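You operate a simulated robot arm through the tools that you are given. There is no shell and no other tool. Be economical: measure what you need, move in short steps, check, and stop when the job is done.

You are at the controls of a simulated robot arm. One attempt, no reset.

## Task
Clear the slide and zero the thickness gauge on its bare plate.
Fine: sheet into the green tray; slide in, foot down, press zero, then lift the lever again.

The check looks at the end state, three seconds after you hand in, the way a careful person would. Anything else that was tipped, shoved, dropped, spilled or broken makes it a failure. Flat cloth is picked up by pressing the open fingertips on it (5 to 10 N) and closing them slowly along it; thin cloth reads only 2 to 8 mm in the jaws.

## Robot
A 7-joint arm with a two-finger parallel gripper, fixed in place. Base frame: the origin is at the foot of the arm, x ahead of it, y to its left, z up; the work surface is at about z = 0. Lengths are in mm, angles in degrees, forces in N, time in s.
With the tool pointing down near the work surface it reaches from about 240 to 620 mm from the base axis. Its first joint turns from -66.0 to 66.0 degrees. Payload 2.6 kg.
The TCP is the grasp point between the finger pads, 30 mm short of the fingertips. In the tool frame z runs along the fingers and y along their closing line. The gripper opens to 94 mm. The fingers are 28 mm wide and 10 mm thick; the gripper's body (50 by 96 mm) begins 55 mm behind the TCP.
Orientation is told as [roll, pitch, yaw] about the base's x, y, z axes, in that order, counted from this pose: with the fingers straight down and closing along the base's y, the tool's x points along the base's -x, its y along +y and its z along -z.

## Interface
- The arm moves only by the tool nudge_tool. Its argument "moves" is one flat list of numbers, 7 for each row, row after row: the shift along the tool's x, y, z in mm, then the turn, a rotation vector about the tool's x, y, z in rad, then the gripper command, from -1 (shut) to 1 (fully open), values between in proportion. In form: [dx, dy, dz, wx, wy, wz, claw, dx, dy, dz, wx, wy, wz, claw, ...]. A call has 1 to 12 rows; each row is the pose to reach, as a shift and turn from the pose commanded when the call began, along the tool's axes at that moment. A row lasts 0.2 s, in which the tool goes at most 50 mm and 8.6 degrees; a call with a longer step from one row to the next is refused whole, and so is a gripper value outside its range. A pose out of reach is approached as far as the arm can. The call stops where the force on the tool passes 60 N (or 10 N more than at its start, if that is more) or the arm is blocked; 0.2 s more then pass. Each finger travels about 72 mm/s and halts on what it meets, pressing with about 40 N; the grip force reading is that of the motor and also rises with nothing between the fingers. The clock runs only during rows and for 0.2 s after the last one: add rows that repeat a pose to give the fingers time. It gives the time, the measured TCP pose, the force on the tool (base axes), the opening and the grip force at its end, in the units of the frame above (readings bear some noise), with the torque about the TCP (base axes, N m) and any sound that the robot's microphone picked up.
- Cameras (640 x 400 px; columns grow to the right, rows downward): "scene" is fixed at [8.1, 420, 578.8]; the picture's right is [-0.85, -0.53, 0.00], its down [-0.22, 0.35, -0.91] and it looks along [0.48, -0.77, -0.41] (base axes); focal length 286 px, centre (320, 200). "wrist" rides on the gripper at [76, 14, -103] in the tool frame; the picture's right is [-0.18, 0.98, 0.00], its down [-0.75, -0.14, -0.64] and it looks along [-0.63, -0.12, 0.77] (tool axes); focal length 243 px, centre (320, 200). There is no depth. A picture from a camera that has moved, and an enlarged one, comes with that camera's place and axes in the base frame and with its lens. The place of the scene camera against the robot may be out by one fixed shift of up to 25 mm in any direction.
- get_image(camera): a new picture of that camera. It takes no simulated time.
- enlarge(camera, box): a new picture of the part [left, top, right, bottom] of that camera's present view, enlarged. It takes no simulated time.
- finish_job(): hands the job in; it is judged then, once.

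Work in short steps. Places have to be worked out from the pictures, the camera data and where the tool is seen: move nearer, look again, correct. Check each grasp and each placing, and mend what went wrong. You have 120 turns and 64 pictures in all, those below and enlarged ones among them. Open the gripper and draw the arm clear of the work before you hand the job in, unless the task says otherwise; then end with one line.

The tools are called after "Call:" by a JSON object that holds its "fn" and its "kwargs". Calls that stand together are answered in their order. nudge_tool: Moves the arm, as the interface text tells. Its arguments: {"type":"object","properties":{"moves":{"type":"array"}},"required":["moves"]} The other tools are called the same way: get_image (camera) takes a picture; enlarge (camera, box) takes an enlarged picture of a part of a camera's view; finish_job () hands the job in.

At the start:

```text
time: 0.0
tcp_pos: [295.9, -11.2, 464.4]
orientation: [0.0, 0.1, 0.0]
force: [0.0, 0.3, 0.0]
wrist_torque: [0.01, 0.01, -0.03]
gripper_width: 93.9
gripper_force: 0.1
```

scene: 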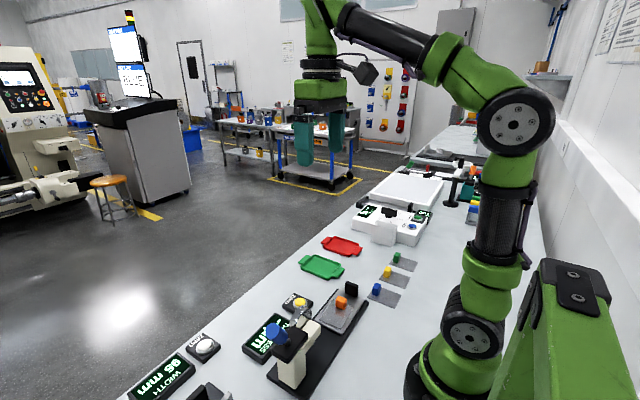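
wrist: 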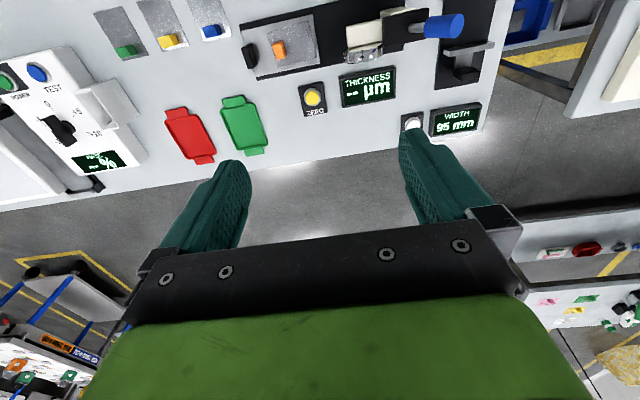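

The thickness gauge with a slide and an orange-tabbed sheet is visible; I take closer views of it from both cameras.

Call:
{"fn": "enlarge", "kwargs": {"camera": "scene", "box": [220, 230, 420, 400]}}

Call:
{"fn": "enlarge", "kwargs": {"camera": "wrist", "box": [220, 0, 500, 160]}}

```text
2.35 times, centred on (320, 315) of scene
camera zoom: at [8.1, 420.0, 578.8], right [-0.85, -0.53, 0.0], down [-0.22, 0.35, -0.91], along [0.48, -0.77, -0.41], focal length 673 px, centre (320, -71)
```

zoom: 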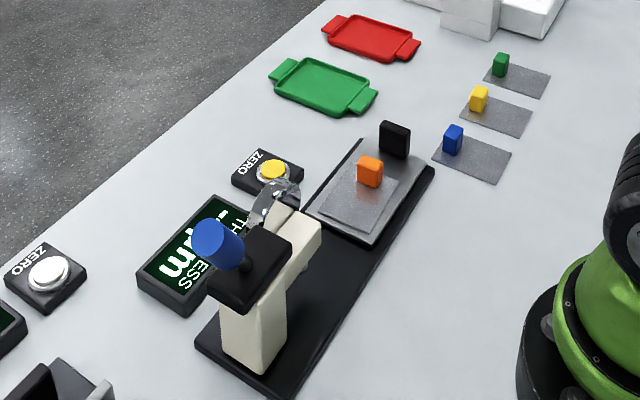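

```text
2.29 times, centred on (360, 80) of wrist
camera zoom: at [219.1, 1.7, 567.3], right [0.18, 0.98, 0.0], down [0.75, -0.14, 0.64], along [0.63, -0.12, -0.77], focal length 555 px, centre (229, 474)
```

zoom: 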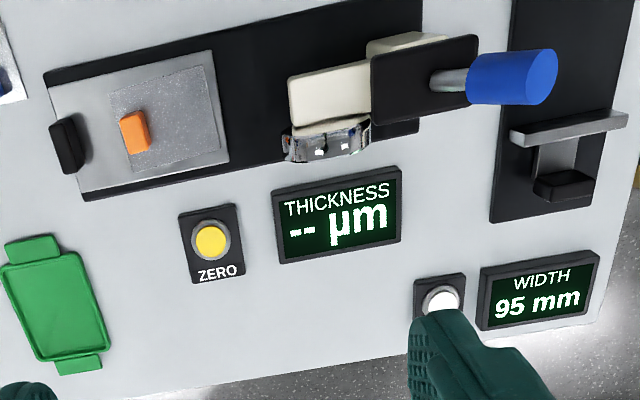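

The tab lies near (283,-92), the handle near (281,-149), the ZERO button near (380,-45) and the green tray near (417,-221). I go down above the tab to z≈200 for a better look.

Call:
{"fn": "nudge_tool", "kwargs": {"moves": [2, -13, 44, 0, 0, 0, 0.3, 4, -27, 88, 0, 0, 0, 0.3, 6, -40, 132, 0, 0, 0, 0.3, 8, -54, 176, 0, 0, 0, 0.3, 11, -67, 220, 0, 0, 0, 0.3, 13, -81, 264, 0, 0, 0, 0.3, 13, -81, 264, 0, 0, 0, 0.3]}}

Call:
{"fn": "get_image", "kwargs": {"camera": "wrist"}}

Call:
{"fn": "get_image", "kwargs": {"camera": "scene"}}

```text
time: 1.6
tcp_pos: [282.7, -91.5, 200.4]
orientation: [0.0, 0.1, -0.1]
force: [-0.7, -0.2, -0.4]
wrist_torque: [-0.02, 0.01, -0.01]
gripper_width: 61.1
gripper_force: 0.0
```

```text
59 pictures are left
camera wrist: at [206.6, -78.1, 302.0], right [0.19, 0.98, 0.0], down [0.75, -0.14, 0.64], along [0.63, -0.12, -0.77], focal length 243 px, centre (320, 200)
```

wrist: 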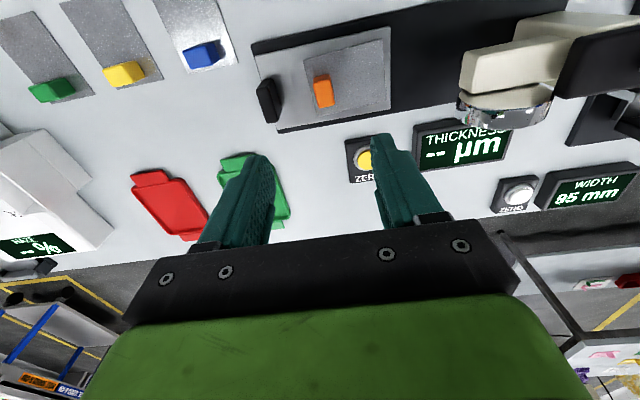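

```text
58 pictures are left
```

scene: 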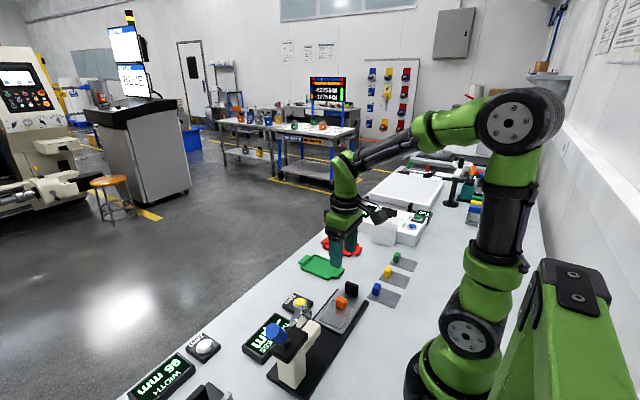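

The tab agrees with my estimate. I zoom in to get its size and orientation.

Call:
{"fn": "enlarge", "kwargs": {"camera": "wrist", "box": [240, 20, 420, 140]}}

```text
3.33 times, centred on (330, 80) of wrist
camera zoom: at [206.6, -78.1, 302.0], right [0.19, 0.98, 0.0], down [0.75, -0.14, 0.64], along [0.63, -0.12, -0.77], focal length 809 px, centre (287, 600)
```

zoom: 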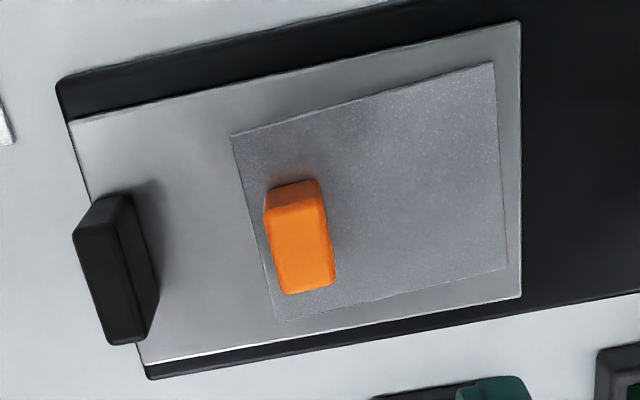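

The plate spans about x 241–323, y −155…−16. The tab is centred near (286,-88.5), roughly 16 mm wide in y, so I go down around it, stopping just short.

Call:
{"fn": "nudge_tool", "kwargs": {"moves": [-3.5, 3, 40, 0, 0, 0, 0.3, -3.5, 3, 80, 0, 0, 0, 0.3, -3.5, 3, 115, 0, 0, 0, 0.3, -3.5, 3, 140, 0, 0, 0, 0.3, -3.5, 3, 148, 0, 0, 0, 0.3, -3.5, 3, 148, 0, 0, 0, 0.3]}}

Call:
{"fn": "get_image", "kwargs": {"camera": "wrist"}}

Call:
{"fn": "enlarge", "kwargs": {"camera": "scene", "box": [270, 230, 430, 350]}}

```text
time: 3.0
tcp_pos: [286.2, -89.9, 53.3]
orientation: [0.0, -0.1, 0.0]
force: [-0.3, -0.3, 3.0]
wrist_torque: [0.13, -0.02, -0.02]
gripper_width: 61.2
gripper_force: 0.3
```

```text
56 pictures are left
camera wrist: at [209.0, -76.5, 155.1], right [0.18, 0.98, 0.0], down [0.75, -0.14, 0.64], along [0.63, -0.12, -0.77], focal length 243 px, centre (320, 200)
```

wrist: 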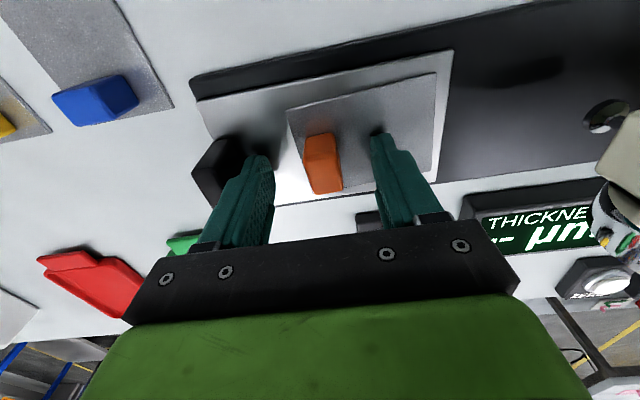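

```text
3.33 times, centred on (350, 290) of scene
camera zoom: at [8.1, 420.0, 578.8], right [-0.85, -0.53, 0.0], down [-0.22, 0.35, -0.91], along [0.48, -0.77, -0.41], focal length 954 px, centre (220, -100)
```

zoom: 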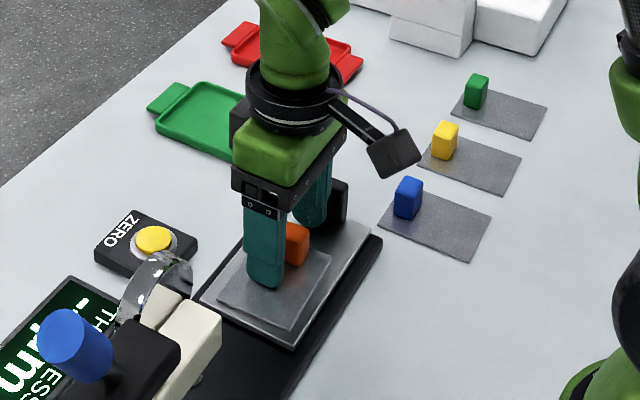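

Light contact (3 N) shows the fingertips are already at the sheet, so its surface is at about z≈22. I back off 1.5 mm and close on the tab.

Call:
{"fn": "nudge_tool", "kwargs": {"moves": [0, 0, -1.5, 0, 0, 0, 0.3, 0, 0, -1.5, 0, 0, 0, -0.2, 0, 0, -1.5, 0, 0, 0, -0.6, 0, 0, -1.5, 0, 0, 0, -0.9, 0, 0, -1.5, 0, 0, 0, -0.9]}}

```text
time: 4.2
tcp_pos: [285.8, -89.4, 54.2]
orientation: [-0.1, -0.1, 0.0]
force: [0.7, -0.4, 0.1]
wrist_torque: [-0.01, 0.02, 0.01]
gripper_width: 16.7
gripper_force: 40.5
```

The tab is gripped (16.7 mm). I lift slowly and check that the sheet comes along.

Call:
{"fn": "nudge_tool", "kwargs": {"moves": [0, 0, -10, 0, 0, 0, -0.9, 0, 0, -25, 0, 0, 0, -0.9, 0, 0, -50, 0, 0, 0, -0.9, 0, 0, -80, 0, 0, 0, -0.9, 0, 0, -110, 0, 0, 0, -0.9, 0, 0, -110, 0, 0, 0, -0.9]}}

Call:
{"fn": "get_image", "kwargs": {"camera": "wrist"}}

Call:
{"fn": "enlarge", "kwargs": {"camera": "scene", "box": [230, 200, 430, 350]}}

```text
time: 5.6
tcp_pos: [284.4, -89.9, 165.7]
orientation: [0.0, 0.0, -0.1]
force: [0.5, 0.1, 0.0]
wrist_torque: [-0.02, -0.02, -0.02]
gripper_width: 16.7
gripper_force: 39.9
```

```text
54 pictures are left
camera wrist: at [208.2, -76.4, 267.8], right [0.18, 0.98, 0.0], down [0.75, -0.14, 0.64], along [0.63, -0.12, -0.77], focal length 243 px, centre (320, 200)
```

wrist: 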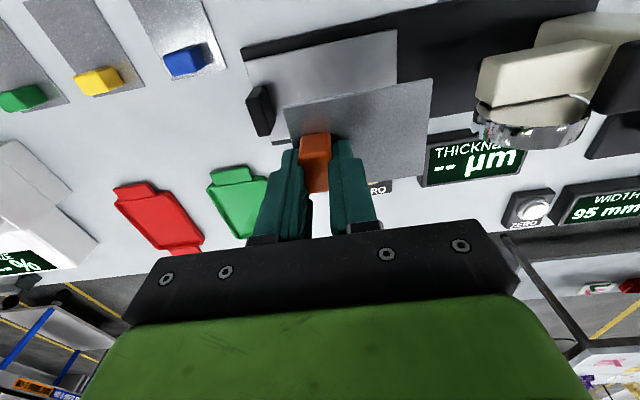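

```text
2.67 times, centred on (330, 275) of scene
camera zoom: at [8.1, 420.0, 578.8], right [-0.85, -0.53, 0.0], down [-0.22, 0.35, -0.91], along [0.48, -0.77, -0.41], focal length 763 px, centre (293, 0)
```

zoom: 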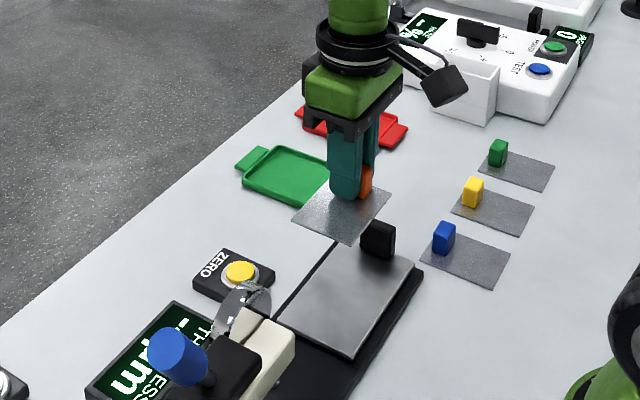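

The sheet is held rigidly and the plate is bare. I carry it over the green tray (centre about (426,-218)) while yawing +84° so the sheet's long side follows the tray's.

Call:
{"fn": "nudge_tool", "kwargs": {"moves": [-16.7, -13.1, 0, 0, 0, -0.146, -0.9, -33.4, -26.2, 0, 0, 0, -0.292, -0.9, -50.1, -39.3, 0, 0, 0, -0.438, -0.9, -66.8, -52.4, 0, 0, 0, -0.584, -0.9, -83.5, -65.5, 0, 0, 0, -0.73, -0.9, -100.2, -78.6, 0, 0, 0, -0.876, -0.9, -116.9, -91.7, 0, 0, 0, -1.022, -0.9, -133.6, -104.8, 0, 0, 0, -1.168, -0.9, -150.3, -117.9, 0, 0, 0, -1.314, -0.9, -167, -131, 0, 0, 0, -1.46, -0.9, -167, -131, 0, 0, 0, -1.46, -0.9]}}

Call:
{"fn": "get_image", "kwargs": {"camera": "wrist"}}

Call:
{"fn": "enlarge", "kwargs": {"camera": "scene", "box": [230, 180, 430, 330]}}

```text
time: 8.0
tcp_pos: [452.9, -221.2, 167.1]
orientation: [0.0, 0.0, 83.6]
force: [0.2, 0.1, 0.0]
wrist_torque: [-0.01, -0.03, -0.03]
gripper_width: 16.5
gripper_force: 39.7
```

```text
52 pictures are left
camera wrist: at [430.5, -296.0, 268.9], right [-0.96, 0.29, 0.0], down [0.22, 0.73, 0.64], along [0.19, 0.61, -0.77], focal length 243 px, centre (320, 200)
```

wrist: 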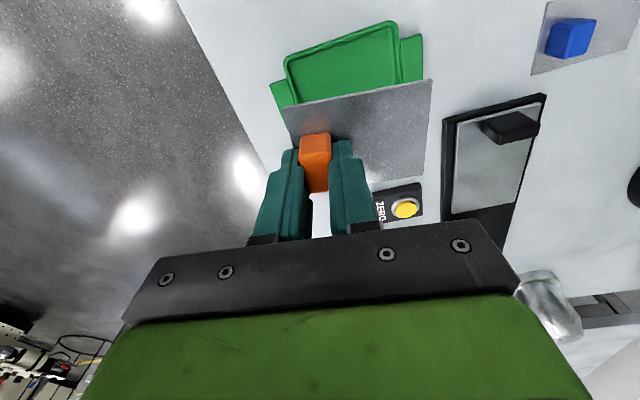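

```text
2.67 times, centred on (330, 255) of scene
camera zoom: at [8.1, 420.0, 578.8], right [-0.85, -0.53, 0.0], down [-0.22, 0.35, -0.91], along [0.48, -0.77, -0.41], focal length 763 px, centre (293, 53)
```

zoom: 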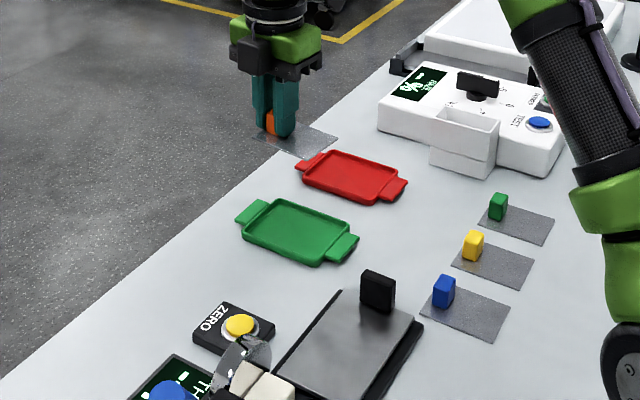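

The sheet centre, by projection, is at about (427,-221), right over the tray. I lower to z≈75, turning +3° to average the tray's yaw, and look again.

Call:
{"fn": "nudge_tool", "kwargs": {"moves": [0, 0, 30, 0, 0, -0.05, -0.9, 0, 0, 60, 0, 0, -0.05, -0.9, 0, 0, 92, 0, 0, -0.05, -0.9, 0, 0, 92, 0, 0, -0.05, -0.9]}}

Call:
{"fn": "get_image", "kwargs": {"camera": "wrist"}}

Call:
{"fn": "enlarge", "kwargs": {"camera": "scene", "box": [260, 200, 400, 300]}}

```text
time: 9.0
tcp_pos: [453.0, -219.5, 70.2]
orientation: [-0.1, 0.0, 86.4]
force: [0.9, -0.1, -0.7]
wrist_torque: [-0.03, 0.0, -0.01]
gripper_width: 16.8
gripper_force: 40.2
```

```text
50 pictures are left
camera wrist: at [434.1, -295.3, 171.9], right [-0.97, 0.24, 0.0], down [0.19, 0.74, 0.64], along [0.16, 0.62, -0.77], focal length 243 px, centre (320, 200)
```

wrist: 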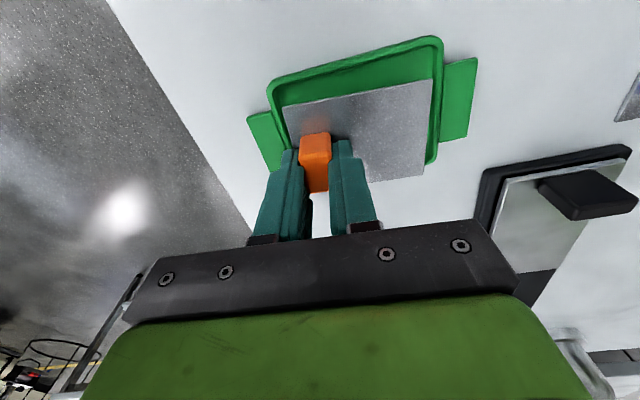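

```text
4.00 times, centred on (330, 250) of scene
camera zoom: at [8.1, 420.0, 578.8], right [-0.85, -0.53, 0.0], down [-0.22, 0.35, -0.91], along [0.48, -0.77, -0.41], focal length 1144 px, centre (280, 0)
```

zoom: 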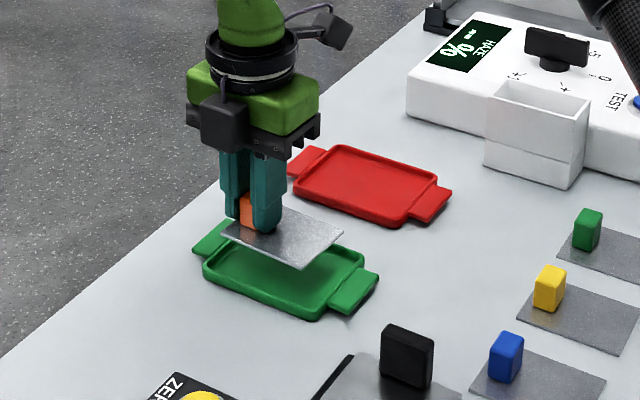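

The tray spans about x 374–474, y −263…−177, and the sheet centre is at (427,-223). I trim 3 mm each way with a further +3° of yaw, then lower to near the tray floor.

Call:
{"fn": "nudge_tool", "kwargs": {"moves": [-2.8, 3.2, 10, 0, 0, -0.05, -0.9, -2.8, 3.2, 22, 0, 0, -0.05, -0.9, -2.8, 3.2, 29, 0, 0, -0.05, -0.9, -2.8, 3.2, 32, 0, 0, -0.05, -0.9, -2.8, 3.2, 32, 0, 0, -0.05, -0.9]}}

Call:
{"fn": "enlarge", "kwargs": {"camera": "wrist", "box": [220, 20, 500, 200]}}

```text
time: 10.2
tcp_pos: [450.4, -216.8, 40.1]
orientation: [-0.1, 0.0, 89.4]
force: [0.0, 1.5, 0.1]
wrist_torque: [-0.01, 0.03, -0.01]
gripper_width: 16.5
gripper_force: 40.1
```

```text
2.22 times, centred on (360, 110) of wrist
camera zoom: at [434.6, -293.3, 142.0], right [-0.98, 0.2, 0.0], down [0.15, 0.75, 0.64], along [0.12, 0.63, -0.77], focal length 539 px, centre (231, 400)
```

zoom: 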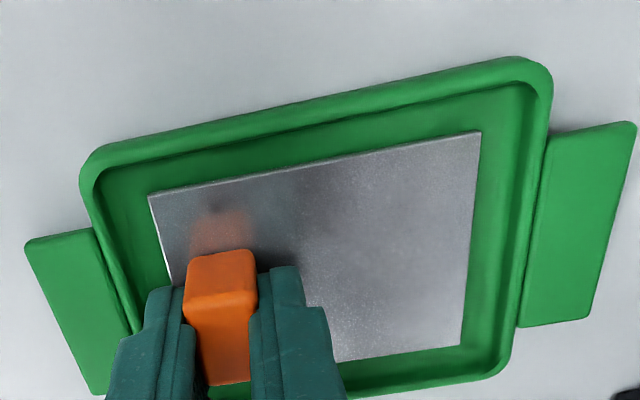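

The sheet sits well inside the tray rim. I lower in 1 mm steps until contact.

Call:
{"fn": "nudge_tool", "kwargs": {"moves": [0, 0, 1, 0, 0, 0, -0.9, 0, 0, 2, 0, 0, 0, -0.9, 0, 0, 3, 0, 0, 0, -0.9, 0, 0, 3, 0, 0, 0, -0.9]}}

```text
time: 11.2
tcp_pos: [450.6, -216.4, 37.3]
orientation: [0.0, 0.0, 89.4]
force: [-1.8, 1.2, 8.8]
wrist_torque: [0.06, 0.19, -0.02]
gripper_width: 16.5
gripper_force: 40.1
```

Contact at 8.8 N, so the sheet is on the floor. I ease up slightly, open only a few mm to stay off the rim, and lift.

Call:
{"fn": "nudge_tool", "kwargs": {"moves": [0, 0, -1.5, 0, 0, 0, -0.9, 0, 0, -1.5, 0, 0, 0, -0.52, 0, 0, -1.5, 0, 0, 0, -0.52, 0, 0, -10, 0, 0, 0, -0.52, 0, 0, -30, 0, 0, 0, -0.4, 0, 0, -75, 0, 0, 0, -0.4, 0, 0, -120, 0, 0, 0, -0.4, 0, 0, -120, 0, 0, 0, -0.4]}}

Call:
{"fn": "get_image", "kwargs": {"camera": "wrist"}}

Call:
{"fn": "enlarge", "kwargs": {"camera": "scene", "box": [220, 200, 420, 350]}}

```text
time: 13.0
tcp_pos: [451.7, -218.1, 160.5]
orientation: [-0.1, 0.0, 89.4]
force: [-0.5, 0.0, -0.6]
wrist_torque: [0.01, -0.02, 0.02]
gripper_width: 28.4
gripper_force: 0.0
```

```text
47 pictures are left
camera wrist: at [437.5, -296.0, 263.0], right [-0.98, 0.19, 0.0], down [0.15, 0.75, 0.64], along [0.12, 0.63, -0.77], focal length 243 px, centre (320, 200)
```

wrist: 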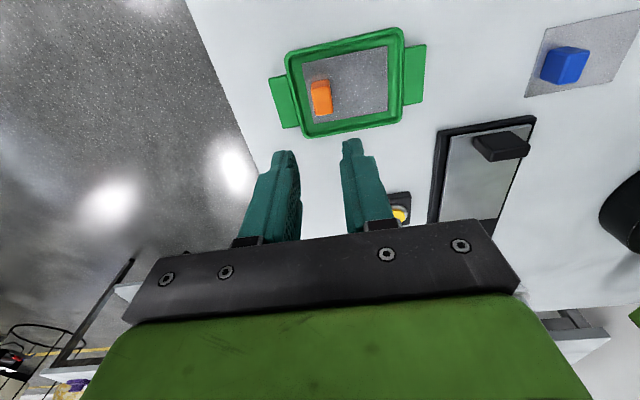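

```text
2.67 times, centred on (320, 275) of scene
camera zoom: at [8.1, 420.0, 578.8], right [-0.85, -0.53, 0.0], down [-0.22, 0.35, -0.91], along [0.48, -0.77, -0.41], focal length 763 px, centre (320, 0)
```

zoom: 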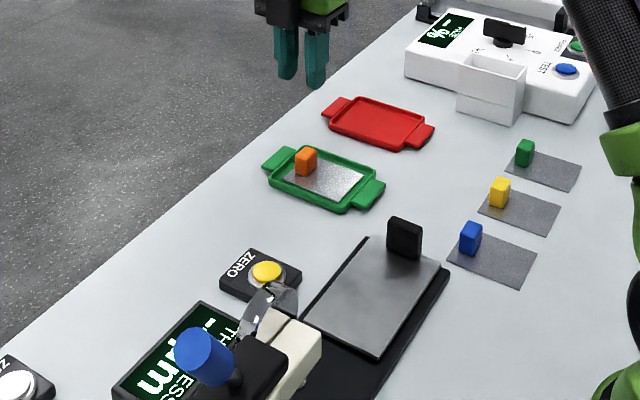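

The sheet is well placed. Next I rotate back to yaw 0 and travel above the slide's black handle (about (281,-144)).

Call:
{"fn": "nudge_tool", "kwargs": {"moves": [-6.6, 15.6, 0, 0, 0, 0.142, -0.2, -13.1, 31.2, 0, 0, 0, 0.284, -0.2, -19.7, 46.9, 0, 0, 0, 0.426, -0.2, -26.3, 62.5, 0, 0, 0, 0.567, -0.2, -32.8, 78.1, 0, 0, 0, 0.709, -0.2, -39.4, 93.7, 0, 0, 0, 0.851, -0.2, -45.9, 109.3, 0, 0, 0, 0.993, -0.2, -52.5, 125, 0, 0, 0, 1.135, -0.2, -59.1, 140.6, 0, 0, 0, 1.276, -0.2, -65.6, 156.2, 0, 0, 0, 1.418, -0.2, -72.2, 171.8, 0, 0, 0, 1.56, -0.2, -72.2, 171.8, 0, 0, 0, 1.56, -0.2]}}

Call:
{"fn": "get_image", "kwargs": {"camera": "wrist"}}

```text
time: 15.6
tcp_pos: [277.0, -141.5, 155.2]
orientation: [0.0, 0.0, -0.1]
force: [1.0, -0.4, -0.3]
wrist_torque: [0.01, 0.02, 0.0]
gripper_width: 37.7
gripper_force: 0.0
```

```text
45 pictures are left
camera wrist: at [202.2, -128.0, 258.1], right [0.19, 0.98, 0.0], down [0.75, -0.14, 0.64], along [0.63, -0.12, -0.77], focal length 243 px, centre (320, 200)
```

wrist: 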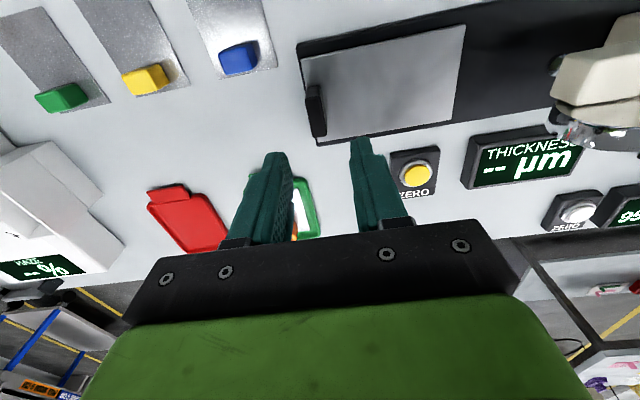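

The handle is at about (277,-146). I centre over it and descend to TCP z≈60, fingertips above the plate.

Call:
{"fn": "nudge_tool", "kwargs": {"moves": [0, -4, 35, 0, 0, 0, -0.2, 0, -4, 65, 0, 0, 0, -0.2, 0, -4, 85, 0, 0, 0, -0.2, 0, -4, 95, 0, 0, 0, -0.2, 0, -4, 95, 0, 0, 0, -0.2]}}

Call:
{"fn": "get_image", "kwargs": {"camera": "wrist"}}

```text
time: 16.8
tcp_pos: [278.9, -146.6, 65.2]
orientation: [0.0, 0.0, -0.1]
force: [-0.3, 0.7, 0.3]
wrist_torque: [0.02, 0.02, -0.04]
gripper_width: 38.0
gripper_force: 0.0
```

```text
44 pictures are left
camera wrist: at [203.2, -132.8, 166.6], right [0.18, 0.98, 0.0], down [0.75, -0.14, 0.64], along [0.63, -0.12, -0.77], focal length 243 px, centre (320, 200)
```

wrist: 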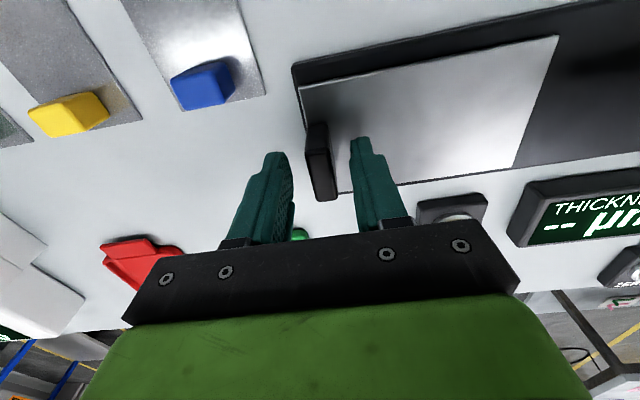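

The handle is centred between the fingers; I lower 5 mm and close.

Call:
{"fn": "nudge_tool", "kwargs": {"moves": [0, 0, 5, 0, 0, 0, -0.2, 0, 0, 5, 0, 0, 0, -0.5, 0, 0, 5, 0, 0, 0, -0.8, 0, 0, 5, 0, 0, 0, -1, 0, 0, 5, 0, 0, 0, -1]}}

```text
time: 18.0
tcp_pos: [278.4, -145.1, 58.8]
orientation: [0.0, 0.1, 0.0]
force: [0.4, 13.7, 0.7]
wrist_torque: [0.01, -0.08, -0.05]
gripper_width: 17.6
gripper_force: 44.8
```

The handle is gripped (17.6 mm). I slide +y slowly, 30 mm first.

Call:
{"fn": "nudge_tool", "kwargs": {"moves": [0, 4, 0, 0, 0, 0, -1, 0, 8, 0, 0, 0, 0, -1, 0, 13, 0, 0, 0, 0, -1, 0, 18, 0, 0, 0, 0, -1, 0, 24, 0, 0, 0, 0, -1, 0, 30, 0, 0, 0, 0, -1, 0, 30, 0, 0, 0, 0, -1]}}

Call:
{"fn": "enlarge", "kwargs": {"camera": "scene", "box": [220, 230, 420, 400]}}

Call:
{"fn": "get_image", "kwargs": {"camera": "wrist"}}

```text
time: 18.8
tcp_pos: [279.1, -137.4, 61.1]
orientation: [-0.1, -0.2, -0.2]
force: [-2.8, 0.9, 3.6]
wrist_torque: [-0.15, -0.4, 0.03]
gripper_width: 13.6
gripper_force: 44.6
stopped in row 4: the force on the tool passed its limit (the readings are from after the stop); the commanded pose is now the measured one
```

```text
2.35 times, centred on (320, 315) of scene
camera zoom: at [8.1, 420.0, 578.8], right [-0.85, -0.53, 0.0], down [-0.22, 0.35, -0.91], along [0.48, -0.77, -0.41], focal length 673 px, centre (320, -71)
```

zoom: 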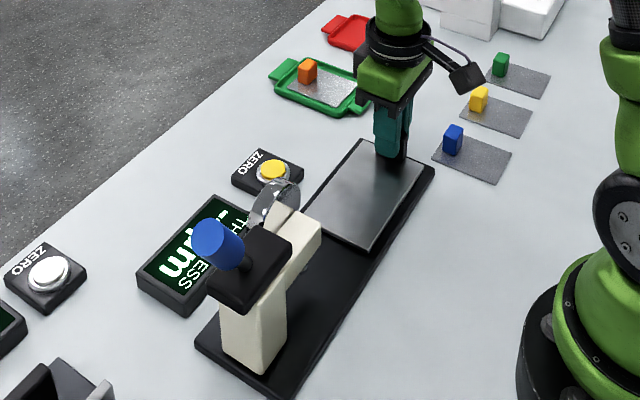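

```text
42 pictures are left
camera wrist: at [202.8, -123.0, 162.7], right [0.19, 0.98, 0.0], down [0.75, -0.14, 0.65], along [0.63, -0.12, -0.76], focal length 243 px, centre (320, 200)
```

wrist: 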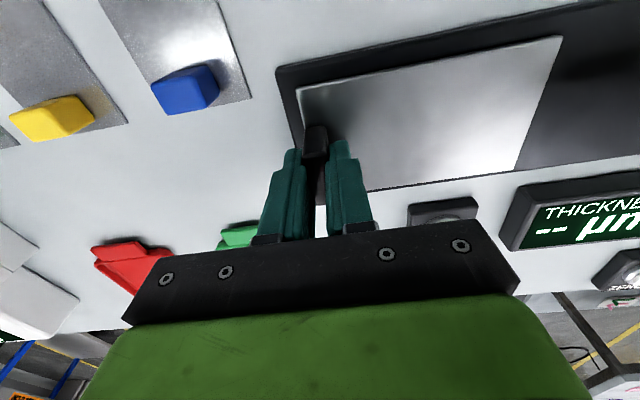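

The slide did move about 8 mm before the force limit. I continue more slowly with the handle now fully seated (13.6 mm).

Call:
{"fn": "nudge_tool", "kwargs": {"moves": [0, 1, 0, 0, 0, 0, -1, 0, 2, 0, 0, 0, 0, -1, 0, 3, 0, 0, 0, 0, -1, 0, 4, 0, 0, 0, 0, -1, 0, 5, 0, 0, 0, 0, -1, 0, 6, 0, 0, 0, 0, -1]}}

```text
time: 20.2
tcp_pos: [279.6, -131.1, 60.4]
orientation: [-0.2, -0.4, -0.1]
force: [-9.4, -1.0, 26.8]
wrist_torque: [0.06, -0.13, 0.25]
gripper_width: 13.4
gripper_force: 45.5
```

Moving, but the rigid grip builds up side loads (26.8 N in z). I loosen the fingers so they straddle the handle, and push with the rear finger only.

Call:
{"fn": "nudge_tool", "kwargs": {"moves": [0, 0, 0, 0, 0, 0, -0.6, 0, 0, 0, 0, 0, 0, -0.6, 0, 2, 1, 0, 0, 0, -0.6, 0, 4, 1, 0, 0, 0, -0.6, 0, 7, 1, 0, 0, 0, -0.6, 0, 10, 1, 0, 0, 0, -0.6, 0, 13, 1, 0, 0, 0, -0.6, 0, 16, 1, 0, 0, 0, -0.6]}}

```text
time: 21.2
tcp_pos: [279.9, -130.0, 62.0]
orientation: [-0.4, -0.4, -0.2]
force: [-2.2, -1.1, 8.5]
wrist_torque: [-0.07, 0.09, 0.01]
gripper_width: 19.0
gripper_force: 0.3
stopped in row 4: the force on the tool passed its limit (the readings are from after the stop); the commanded pose is now the measured one
```

It stopped again; I look at what is in the way.

Call:
{"fn": "enlarge", "kwargs": {"camera": "wrist", "box": [200, 20, 480, 220]}}

Call:
{"fn": "enlarge", "kwargs": {"camera": "scene", "box": [300, 220, 400, 310]}}

```text
2.00 times, centred on (340, 120) of wrist
camera zoom: at [203.0, -115.4, 162.3], right [0.19, 0.98, -0.01], down [0.75, -0.14, 0.65], along [0.64, -0.13, -0.76], focal length 485 px, centre (280, 360)
```

zoom: 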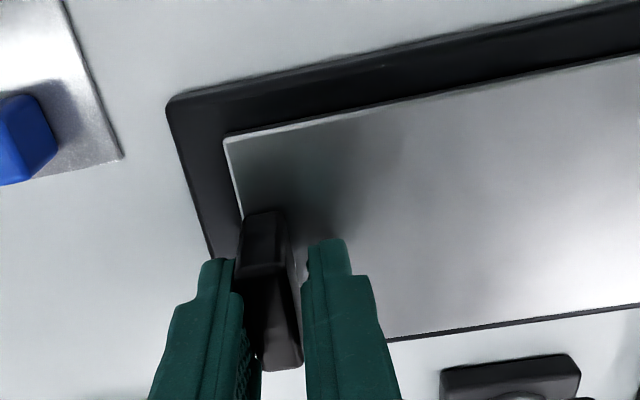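

```text
4.44 times, centred on (350, 265) of scene
camera zoom: at [8.1, 420.0, 578.8], right [-0.85, -0.53, 0.0], down [-0.22, 0.35, -0.91], along [0.48, -0.77, -0.41], focal length 1272 px, centre (187, -89)
```

zoom: 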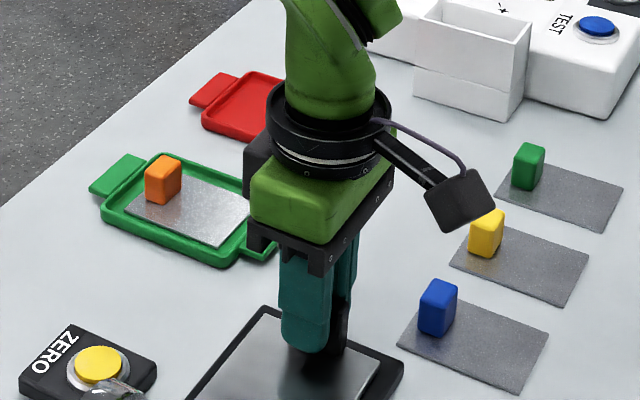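

The handle spans z 22–58 and nothing blocks it. Force falls to zero when I stop, so the slide behaves as if damped. I push slowly (1.5 mm/row) with the loose straddle.

Call:
{"fn": "nudge_tool", "kwargs": {"moves": [0, 1, 0, 0, 0, 0, -0.6, 0, 2, 0, 0, 0, 0, -0.6, 0, 3, 0, 0, 0, 0, -0.6, 0, 4, 0, 0, 0, 0, -0.6, 0, 5.5, 0, 0, 0, 0, -0.6, 0, 7, 0, 0, 0, 0, -0.6, 0, 8.5, 0, 0, 0, 0, -0.6, 0, 10, 0, 0, 0, 0, -0.6, 0, 11.5, 0, 0, 0, 0, -0.6, 0, 13, 0, 0, 0, 0, -0.6, 0, 14.5, 0, 0, 0, 0, -0.6, 0, 16, 0, 0, 0, 0, -0.6]}}

```text
time: 23.8
tcp_pos: [279.4, -113.5, 62.0]
orientation: [-0.4, -0.4, -0.4]
force: [-5.3, -1.0, 16.4]
wrist_torque: [-0.15, 0.23, -0.1]
gripper_width: 19.5
gripper_force: 0.6
```

It slides smoothly. I rise 1 mm to relieve the vertical load and keep pushing at the same pace.

Call:
{"fn": "nudge_tool", "kwargs": {"moves": [0, 0, -1.5, 0, 0, 0, -0.6, 0, 1, -1.5, 0, 0, 0, -0.6, 0, 2.5, -1.5, 0, 0, 0, -0.6, 0, 4, -1.5, 0, 0, 0, -0.6, 0, 5.5, -1.5, 0, 0, 0, -0.6, 0, 7, -1.5, 0, 0, 0, -0.6, 0, 8.5, -1.5, 0, 0, 0, -0.6, 0, 10, -1.5, 0, 0, 0, -0.6, 0, 11.5, -1.5, 0, 0, 0, -0.6, 0, 13, -1.5, 0, 0, 0, -0.6, 0, 14.5, -1.5, 0, 0, 0, -0.6, 0, 16, -1.5, 0, 0, 0, -0.6]}}

Call:
{"fn": "get_image", "kwargs": {"camera": "wrist"}}

Call:
{"fn": "enlarge", "kwargs": {"camera": "scene", "box": [230, 250, 390, 400]}}

```text
time: 26.4
tcp_pos: [278.5, -98.3, 61.6]
orientation: [-0.3, -0.4, -0.3]
force: [-0.8, -0.8, -0.8]
wrist_torque: [0.0, 0.0, 0.0]
gripper_width: 19.2
gripper_force: 0.5
```

```text
39 pictures are left
camera wrist: at [202.7, -83.1, 163.6], right [0.19, 0.98, 0.0], down [0.75, -0.14, 0.65], along [0.64, -0.13, -0.76], focal length 243 px, centre (320, 200)
```

wrist: 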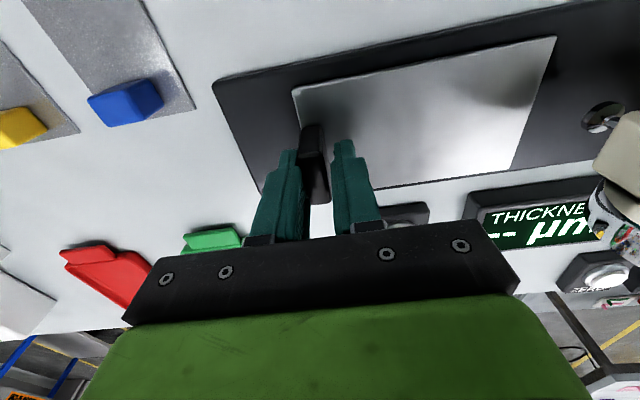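

```text
2.67 times, centred on (310, 325) of scene
camera zoom: at [8.1, 420.0, 578.8], right [-0.85, -0.53, 0.0], down [-0.22, 0.35, -0.91], along [0.48, -0.77, -0.41], focal length 763 px, centre (347, -133)
```

zoom: 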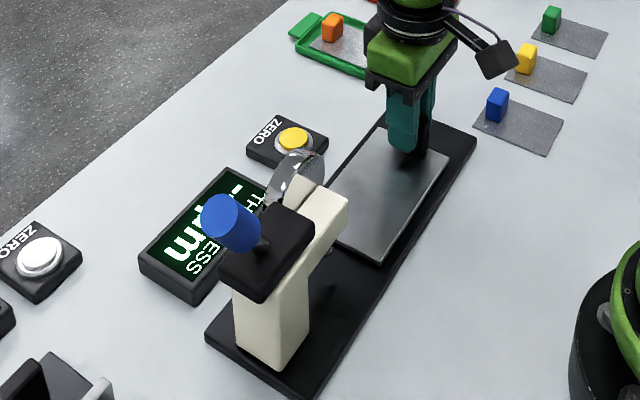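

It works cleanly now with almost no residual force. I continue at 2 mm/row.

Call:
{"fn": "nudge_tool", "kwargs": {"moves": [0, 2, 0, 0, 0, 0, -0.6, 0, 4, 0, 0, 0, 0, -0.6, 0, 6, 0, 0, 0, 0, -0.6, 0, 8, 0, 0, 0, 0, -0.6, 0, 10, 0, 0, 0, 0, -0.6, 0, 12, 0, 0, 0, 0, -0.6, 0, 14, 0, 0, 0, 0, -0.6, 0, 16, 0, 0, 0, 0, -0.6, 0, 18, 0, 0, 0, 0, -0.6, 0, 20, 0, 0, 0, 0, -0.6, 0, 22, 0, 0, 0, 0, -0.6, 0, 24, 0, 0, 0, 0, -0.6]}}

```text
time: 29.0
tcp_pos: [279.9, -74.0, 61.6]
orientation: [-0.3, -0.4, -0.2]
force: [-0.9, -0.7, -1.0]
wrist_torque: [0.03, 0.01, -0.03]
gripper_width: 19.3
gripper_force: 0.6
```

Call:
{"fn": "get_image", "kwargs": {"camera": "wrist"}}

Call:
{"fn": "enlarge", "kwargs": {"camera": "scene", "box": [230, 250, 390, 400]}}

```text
37 pictures are left
camera wrist: at [203.2, -59.6, 163.3], right [0.19, 0.98, 0.0], down [0.75, -0.14, 0.65], along [0.64, -0.13, -0.76], focal length 243 px, centre (320, 200)
```

wrist: 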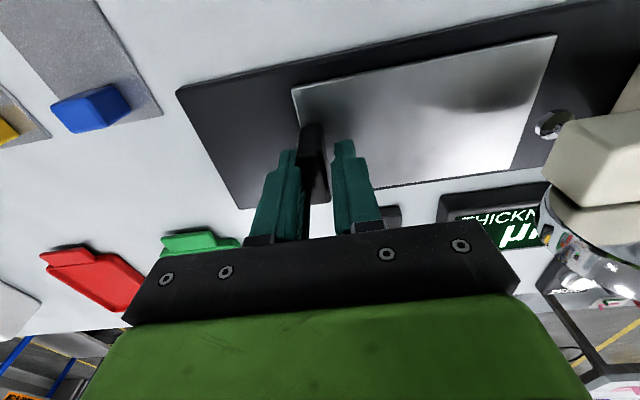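

```text
2.67 times, centred on (310, 325) of scene
camera zoom: at [8.1, 420.0, 578.8], right [-0.85, -0.53, 0.0], down [-0.22, 0.35, -0.91], along [0.48, -0.77, -0.41], focal length 763 px, centre (347, -133)
```

zoom: 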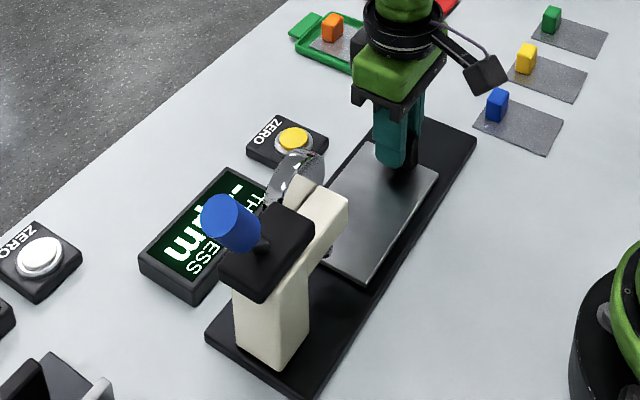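

The foot is at about (274,44), ~20 mm above the plate, and the plate front has reached y≈51. I push on slowly to find the end stop, keeping the body clear of the gauge arm.

Call:
{"fn": "nudge_tool", "kwargs": {"moves": [0, 1.8, 0, 0, 0, 0, -0.6, 0, 3.6, 0, 0, 0, 0, -0.6, 0, 5.4, 0, 0, 0, 0, -0.6, 0, 7.2, 0, 0, 0, 0, -0.6, 0, 9, 0, 0, 0, 0, -0.6, 0, 10.8, 0, 0, 0, 0, -0.6, 0, 12.6, 0, 0, 0, 0, -0.6, 0, 14.4, 0, 0, 0, 0, -0.6, 0, 16.2, 0, 0, 0, 0, -0.6, 0, 18, 0, 0, 0, 0, -0.6]}}

Call:
{"fn": "get_image", "kwargs": {"camera": "wrist"}}

Call:
{"fn": "enlarge", "kwargs": {"camera": "scene", "box": [230, 250, 390, 400]}}

```text
time: 31.2
tcp_pos: [281.1, -55.6, 62.6]
orientation: [-0.5, -0.4, -0.2]
force: [0.1, -1.7, -0.1]
wrist_torque: [0.0, 0.03, -0.01]
gripper_width: 19.1
gripper_force: 0.3
```

```text
35 pictures are left
camera wrist: at [203.6, -40.3, 163.5], right [0.19, 0.98, 0.0], down [0.75, -0.14, 0.65], along [0.64, -0.12, -0.76], focal length 243 px, centre (320, 200)
```

wrist: 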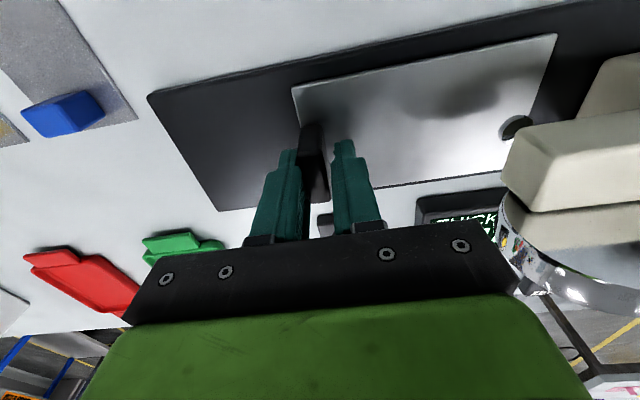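

```text
2.67 times, centred on (310, 325) of scene
camera zoom: at [8.1, 420.0, 578.8], right [-0.85, -0.53, 0.0], down [-0.22, 0.35, -0.91], along [0.48, -0.77, -0.41], focal length 763 px, centre (347, -133)
```

zoom: 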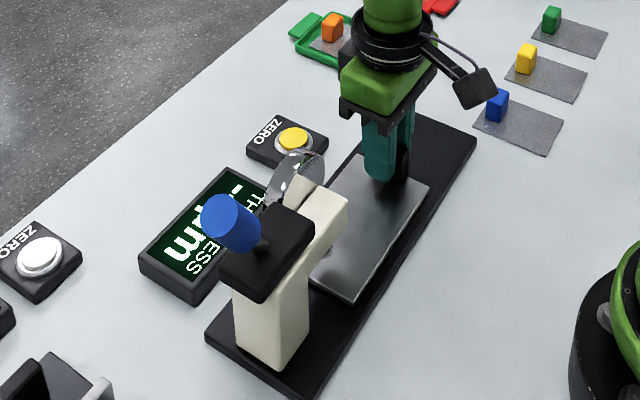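

Still free-moving. I continue 15 mm more; the body edge (y≈+8) still clears the arm tip (y≈25-30).

Call:
{"fn": "nudge_tool", "kwargs": {"moves": [0, 1.5, 0, 0, 0, 0, -0.6, 0, 3, 0, 0, 0, 0, -0.6, 0, 4.5, 0, 0, 0, 0, -0.6, 0, 6, 0, 0, 0, 0, -0.6, 0, 7.5, 0, 0, 0, 0, -0.6, 0, 9, 0, 0, 0, 0, -0.6, 0, 10.5, 0, 0, 0, 0, -0.6, 0, 12, 0, 0, 0, 0, -0.6, 0, 13.5, 0, 0, 0, 0, -0.6, 0, 15, 0, 0, 0, 0, -0.6]}}

Call:
{"fn": "get_image", "kwargs": {"camera": "wrist"}}

```text
time: 33.4
tcp_pos: [280.8, -40.3, 61.1]
orientation: [-0.4, -0.3, -0.2]
force: [-0.3, -0.5, -0.2]
wrist_torque: [0.0, -0.01, 0.0]
gripper_width: 19.2
gripper_force: 0.5
```

```text
33 pictures are left
camera wrist: at [203.7, -26.2, 163.0], right [0.19, 0.98, 0.0], down [0.75, -0.14, 0.65], along [0.64, -0.13, -0.76], focal length 243 px, centre (320, 200)
```

wrist: 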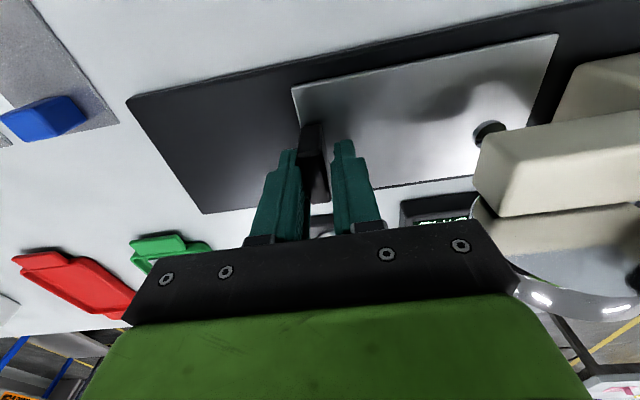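

No stop yet. The arm top is at z≈93, well under the gripper body (116), so I continue carefully.

Call:
{"fn": "nudge_tool", "kwargs": {"moves": [0, 1.5, 0, 0, 0, 0, -0.6, 0, 3, 0, 0, 0, 0, -0.6, 0, 4.5, 0, 0, 0, 0, -0.6, 0, 6, 0, 0, 0, 0, -0.6, 0, 7.5, 0, 0, 0, 0, -0.6, 0, 9, 0, 0, 0, 0, -0.6, 0, 10.5, 0, 0, 0, 0, -0.6, 0, 12, 0, 0, 0, 0, -0.6]}}

Call:
{"fn": "enlarge", "kwargs": {"camera": "scene", "box": [230, 250, 390, 400]}}

```text
time: 35.2
tcp_pos: [280.4, -27.6, 61.3]
orientation: [-0.3, -0.4, -0.4]
force: [0.0, -10.7, -0.7]
wrist_torque: [-0.07, -0.2, 0.21]
gripper_width: 25.8
gripper_force: 6.2
```

```text
2.67 times, centred on (310, 325) of scene
camera zoom: at [8.1, 420.0, 578.8], right [-0.85, -0.53, 0.0], down [-0.22, 0.35, -0.91], along [0.48, -0.77, -0.41], focal length 763 px, centre (347, -133)
```

zoom: 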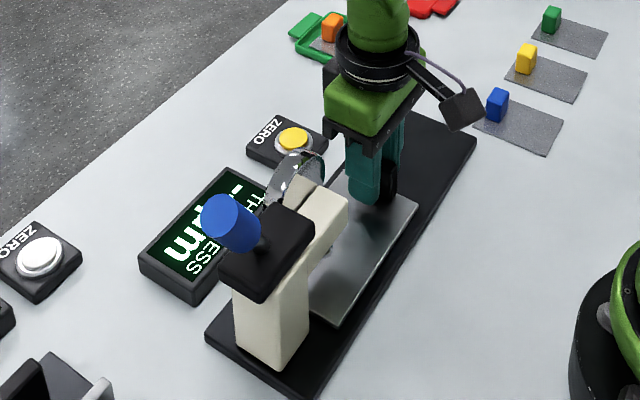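

The end stop is reached (−10.7 N, finger pushed back). I ease off, lift clear, and move to view the lever from above.

Call:
{"fn": "nudge_tool", "kwargs": {"moves": [0, -5, 0, 0, 0, 0, -0.4, 0, -5, 0, 0, 0, 0, -0.4, 0, -5, -20, 0, 0, 0, -0.4, 0, -5, -60, 0, 0, 0, -0.4, 0, -5, -105, 0, 0, 0, -0.4, 0, -5, -150, 0, 0, 0, -0.4, 0, -5, -195, 0, 0, 0, -0.4, 0, 35, -215, 0, 0, 0, -0.4, 0, 70, -215, 0, 0, 0, -0.4, 0, 100, -215, 0, 0, 0, -0.4, 0, 100, -215, 0, 0, 0, -0.4]}}

Call:
{"fn": "get_image", "kwargs": {"camera": "wrist"}}

Call:
{"fn": "enlarge", "kwargs": {"camera": "scene", "box": [220, 270, 380, 400]}}

```text
time: 37.6
tcp_pos: [276.3, 73.8, 277.1]
orientation: [-0.4, -0.4, -0.3]
force: [-0.1, -0.2, -0.2]
wrist_torque: [0.02, 0.0, 0.0]
gripper_width: 28.2
gripper_force: 0.0
```

```text
31 pictures are left
camera wrist: at [200.6, 88.4, 377.5], right [0.19, 0.98, 0.0], down [0.75, -0.14, 0.65], along [0.64, -0.13, -0.76], focal length 243 px, centre (320, 200)
```

wrist: 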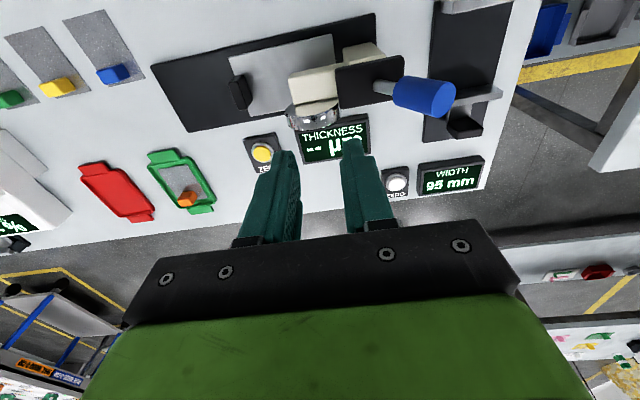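

```text
3.08 times, centred on (300, 335) of scene
camera zoom: at [8.1, 420.0, 578.8], right [-0.85, -0.53, 0.0], down [-0.22, 0.35, -0.91], along [0.48, -0.77, -0.41], focal length 880 px, centre (382, -215)
```

zoom: 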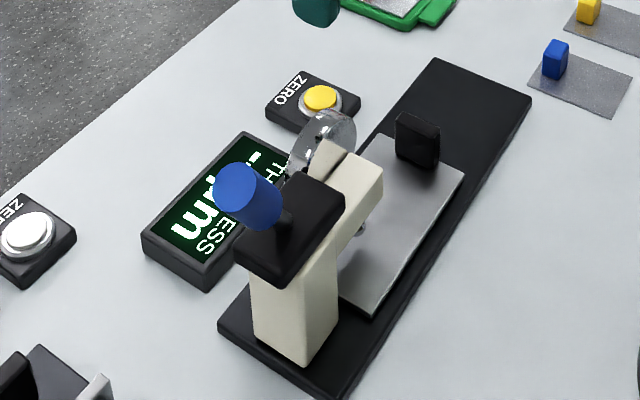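

Call:
{"fn": "enlarge", "kwargs": {"camera": "wrist", "box": [220, 20, 480, 180]}}

```text
2.46 times, centred on (350, 100) of wrist
camera zoom: at [200.6, 88.4, 377.5], right [0.19, 0.98, 0.0], down [0.75, -0.14, 0.65], along [0.64, -0.13, -0.76], focal length 597 px, centre (246, 446)
```

zoom: 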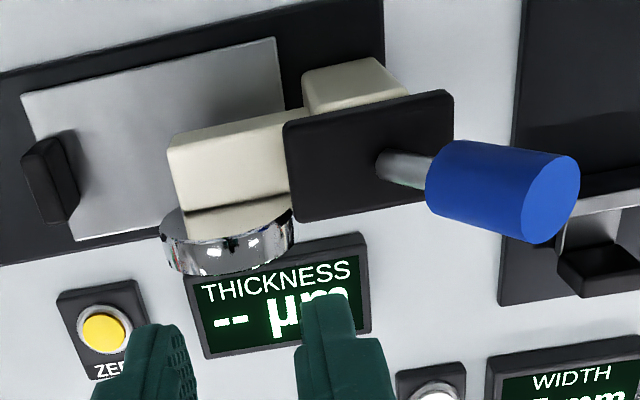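

The lever rod leaves the cap near (284,128,108), and combining both cameras puts the knob's centre near (284,163,162), dia ≈26. I move above it with yaw +90° so that the fingers can straddle it in x.

Call:
{"fn": "nudge_tool", "kwargs": {"moves": [-0.7, 8.1, 4.3, 0, 0, -0.143, 0.2, -1.5, 16.2, 8.5, 0, 0, -0.286, 0.2, -2.2, 24.3, 12.8, 0, 0, -0.429, 0.2, -2.9, 32.4, 17, 0, 0, -0.572, 0.2, -3.6, 40.5, 21, 0, 0, -0.715, 0.2, -4.4, 48.6, 21, 0, 0, -0.858, 0.2, -5.1, 56.7, 21, 0, 0, -1.001, 0.2, -5.8, 64.8, 21, 0, 0, -1.144, 0.2, -6.5, 72.9, 21, 0, 0, -1.287, 0.2, -7.3, 81, 21, 0, 0, -1.43, 0.2, -8, 89, 21, 0, 0, -1.571, 0.2, -8, 89, 21, 0, 0, -1.571, 0.2]}}

Call:
{"fn": "get_image", "kwargs": {"camera": "wrist"}}

Call:
{"fn": "enlarge", "kwargs": {"camera": "scene", "box": [200, 220, 400, 400]}}

```text
time: 40.2
tcp_pos: [288.8, 161.8, 252.8]
orientation: [-0.4, 0.4, 89.9]
force: [1.3, -0.1, 0.0]
wrist_torque: [0.03, -0.02, 0.02]
gripper_width: 56.6
gripper_force: 0.1
```

```text
28 pictures are left
camera wrist: at [272.9, 85.9, 356.9], right [-0.98, 0.19, -0.01], down [0.14, 0.76, 0.64], along [0.12, 0.63, -0.77], focal length 243 px, centre (320, 200)
```

wrist: 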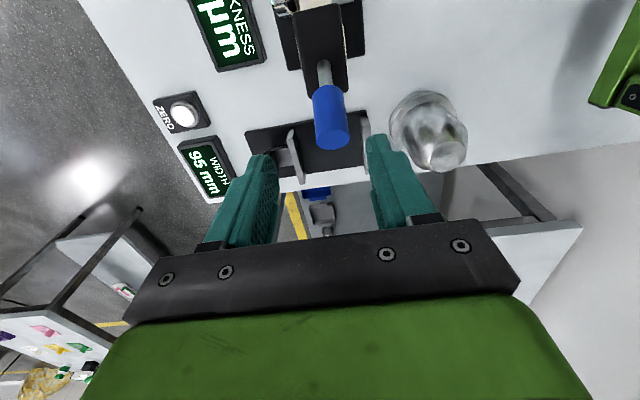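

```text
2.22 times, centred on (300, 310) of scene
camera zoom: at [8.1, 420.0, 578.8], right [-0.85, -0.53, 0.0], down [-0.22, 0.35, -0.91], along [0.48, -0.77, -0.41], focal length 636 px, centre (364, -44)
```

zoom: 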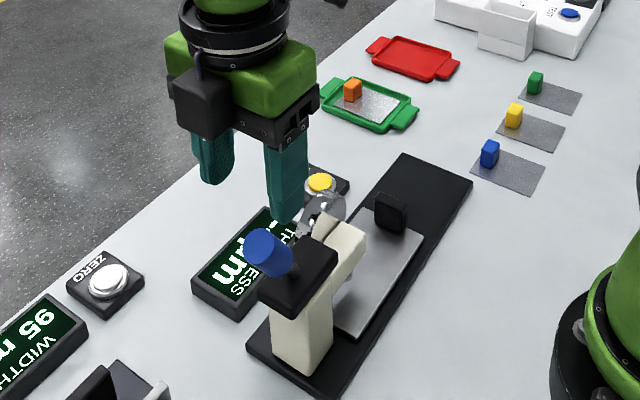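

The knob is about 8 mm toward −x of the tool axis; I correct that and descend part way to verify the straddle.

Call:
{"fn": "nudge_tool", "kwargs": {"moves": [0, 8, 0, 0, 0, 0, 0.2, 0, 8, 25, 0, 0, 0, 0.2, 0, 8, 40, 0, 0, 0, 0.2, 0, 8, 40, 0, 0, 0, 0.2]}}

Call:
{"fn": "get_image", "kwargs": {"camera": "wrist"}}

```text
time: 41.2
tcp_pos: [280.6, 161.3, 215.0]
orientation: [-0.5, 0.2, 89.7]
force: [0.1, -0.2, -0.1]
wrist_torque: [-0.01, 0.0, 0.0]
gripper_width: 56.6
gripper_force: 0.0
```

```text
26 pictures are left
camera wrist: at [264.7, 85.1, 317.6], right [-0.98, 0.19, -0.01], down [0.14, 0.76, 0.64], along [0.13, 0.63, -0.77], focal length 243 px, centre (320, 200)
```

wrist: 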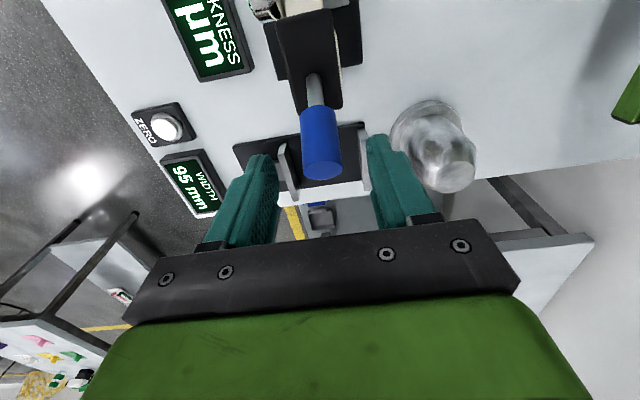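

The knob is now centred between the fingers. I descend to knob height and close gently.

Call:
{"fn": "nudge_tool", "kwargs": {"moves": [0, 0, 20, 0, 0, 0, 0.2, 0, 0, 38, 0, 0, 0, 0.2, 0, 0, 50, 0, 0, 0, 0.2, 0, 0, 53, 0, 0, 0, 0.2, 0, 0, 53, 0, 0, 0, 0.0, 0, 0, 53, 0, 0, 0, -0.15, 0, 0, 53, 0, 0, 0, -0.3, 0, 0, 53, 0, 0, 0, -0.4, 0, 0, 53, 0, 0, 0, -0.5, 0, 0, 53, 0, 0, 0, -0.6, 0, 0, 53, 0, 0, 0, -0.6]}}

Call:
{"fn": "enlarge", "kwargs": {"camera": "wrist", "box": [200, 60, 440, 220]}}

Call:
{"fn": "enlarge", "kwargs": {"camera": "scene", "box": [220, 250, 380, 390]}}

```text
time: 43.6
tcp_pos: [279.1, 160.3, 162.6]
orientation: [-0.5, 0.3, 89.7]
force: [14.7, 0.1, -2.9]
wrist_torque: [0.06, 0.51, -0.29]
gripper_width: 29.2
gripper_force: 44.9
```

```text
2.50 times, centred on (320, 140) of wrist
camera zoom: at [264.5, 84.1, 264.5], right [-0.98, 0.19, -0.01], down [0.14, 0.76, 0.64], along [0.13, 0.63, -0.77], focal length 606 px, centre (320, 350)
```

zoom: 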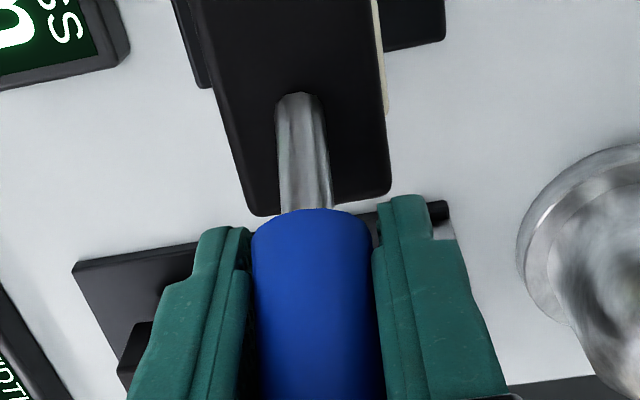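

```text
2.86 times, centred on (300, 320) of scene
camera zoom: at [8.2, 420.0, 578.8], right [-0.85, -0.53, 0.0], down [-0.22, 0.35, -0.91], along [0.48, -0.77, -0.41], focal length 818 px, centre (377, -143)
```

zoom: 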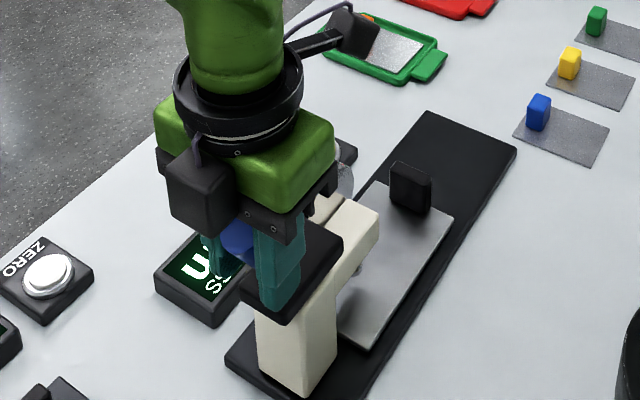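

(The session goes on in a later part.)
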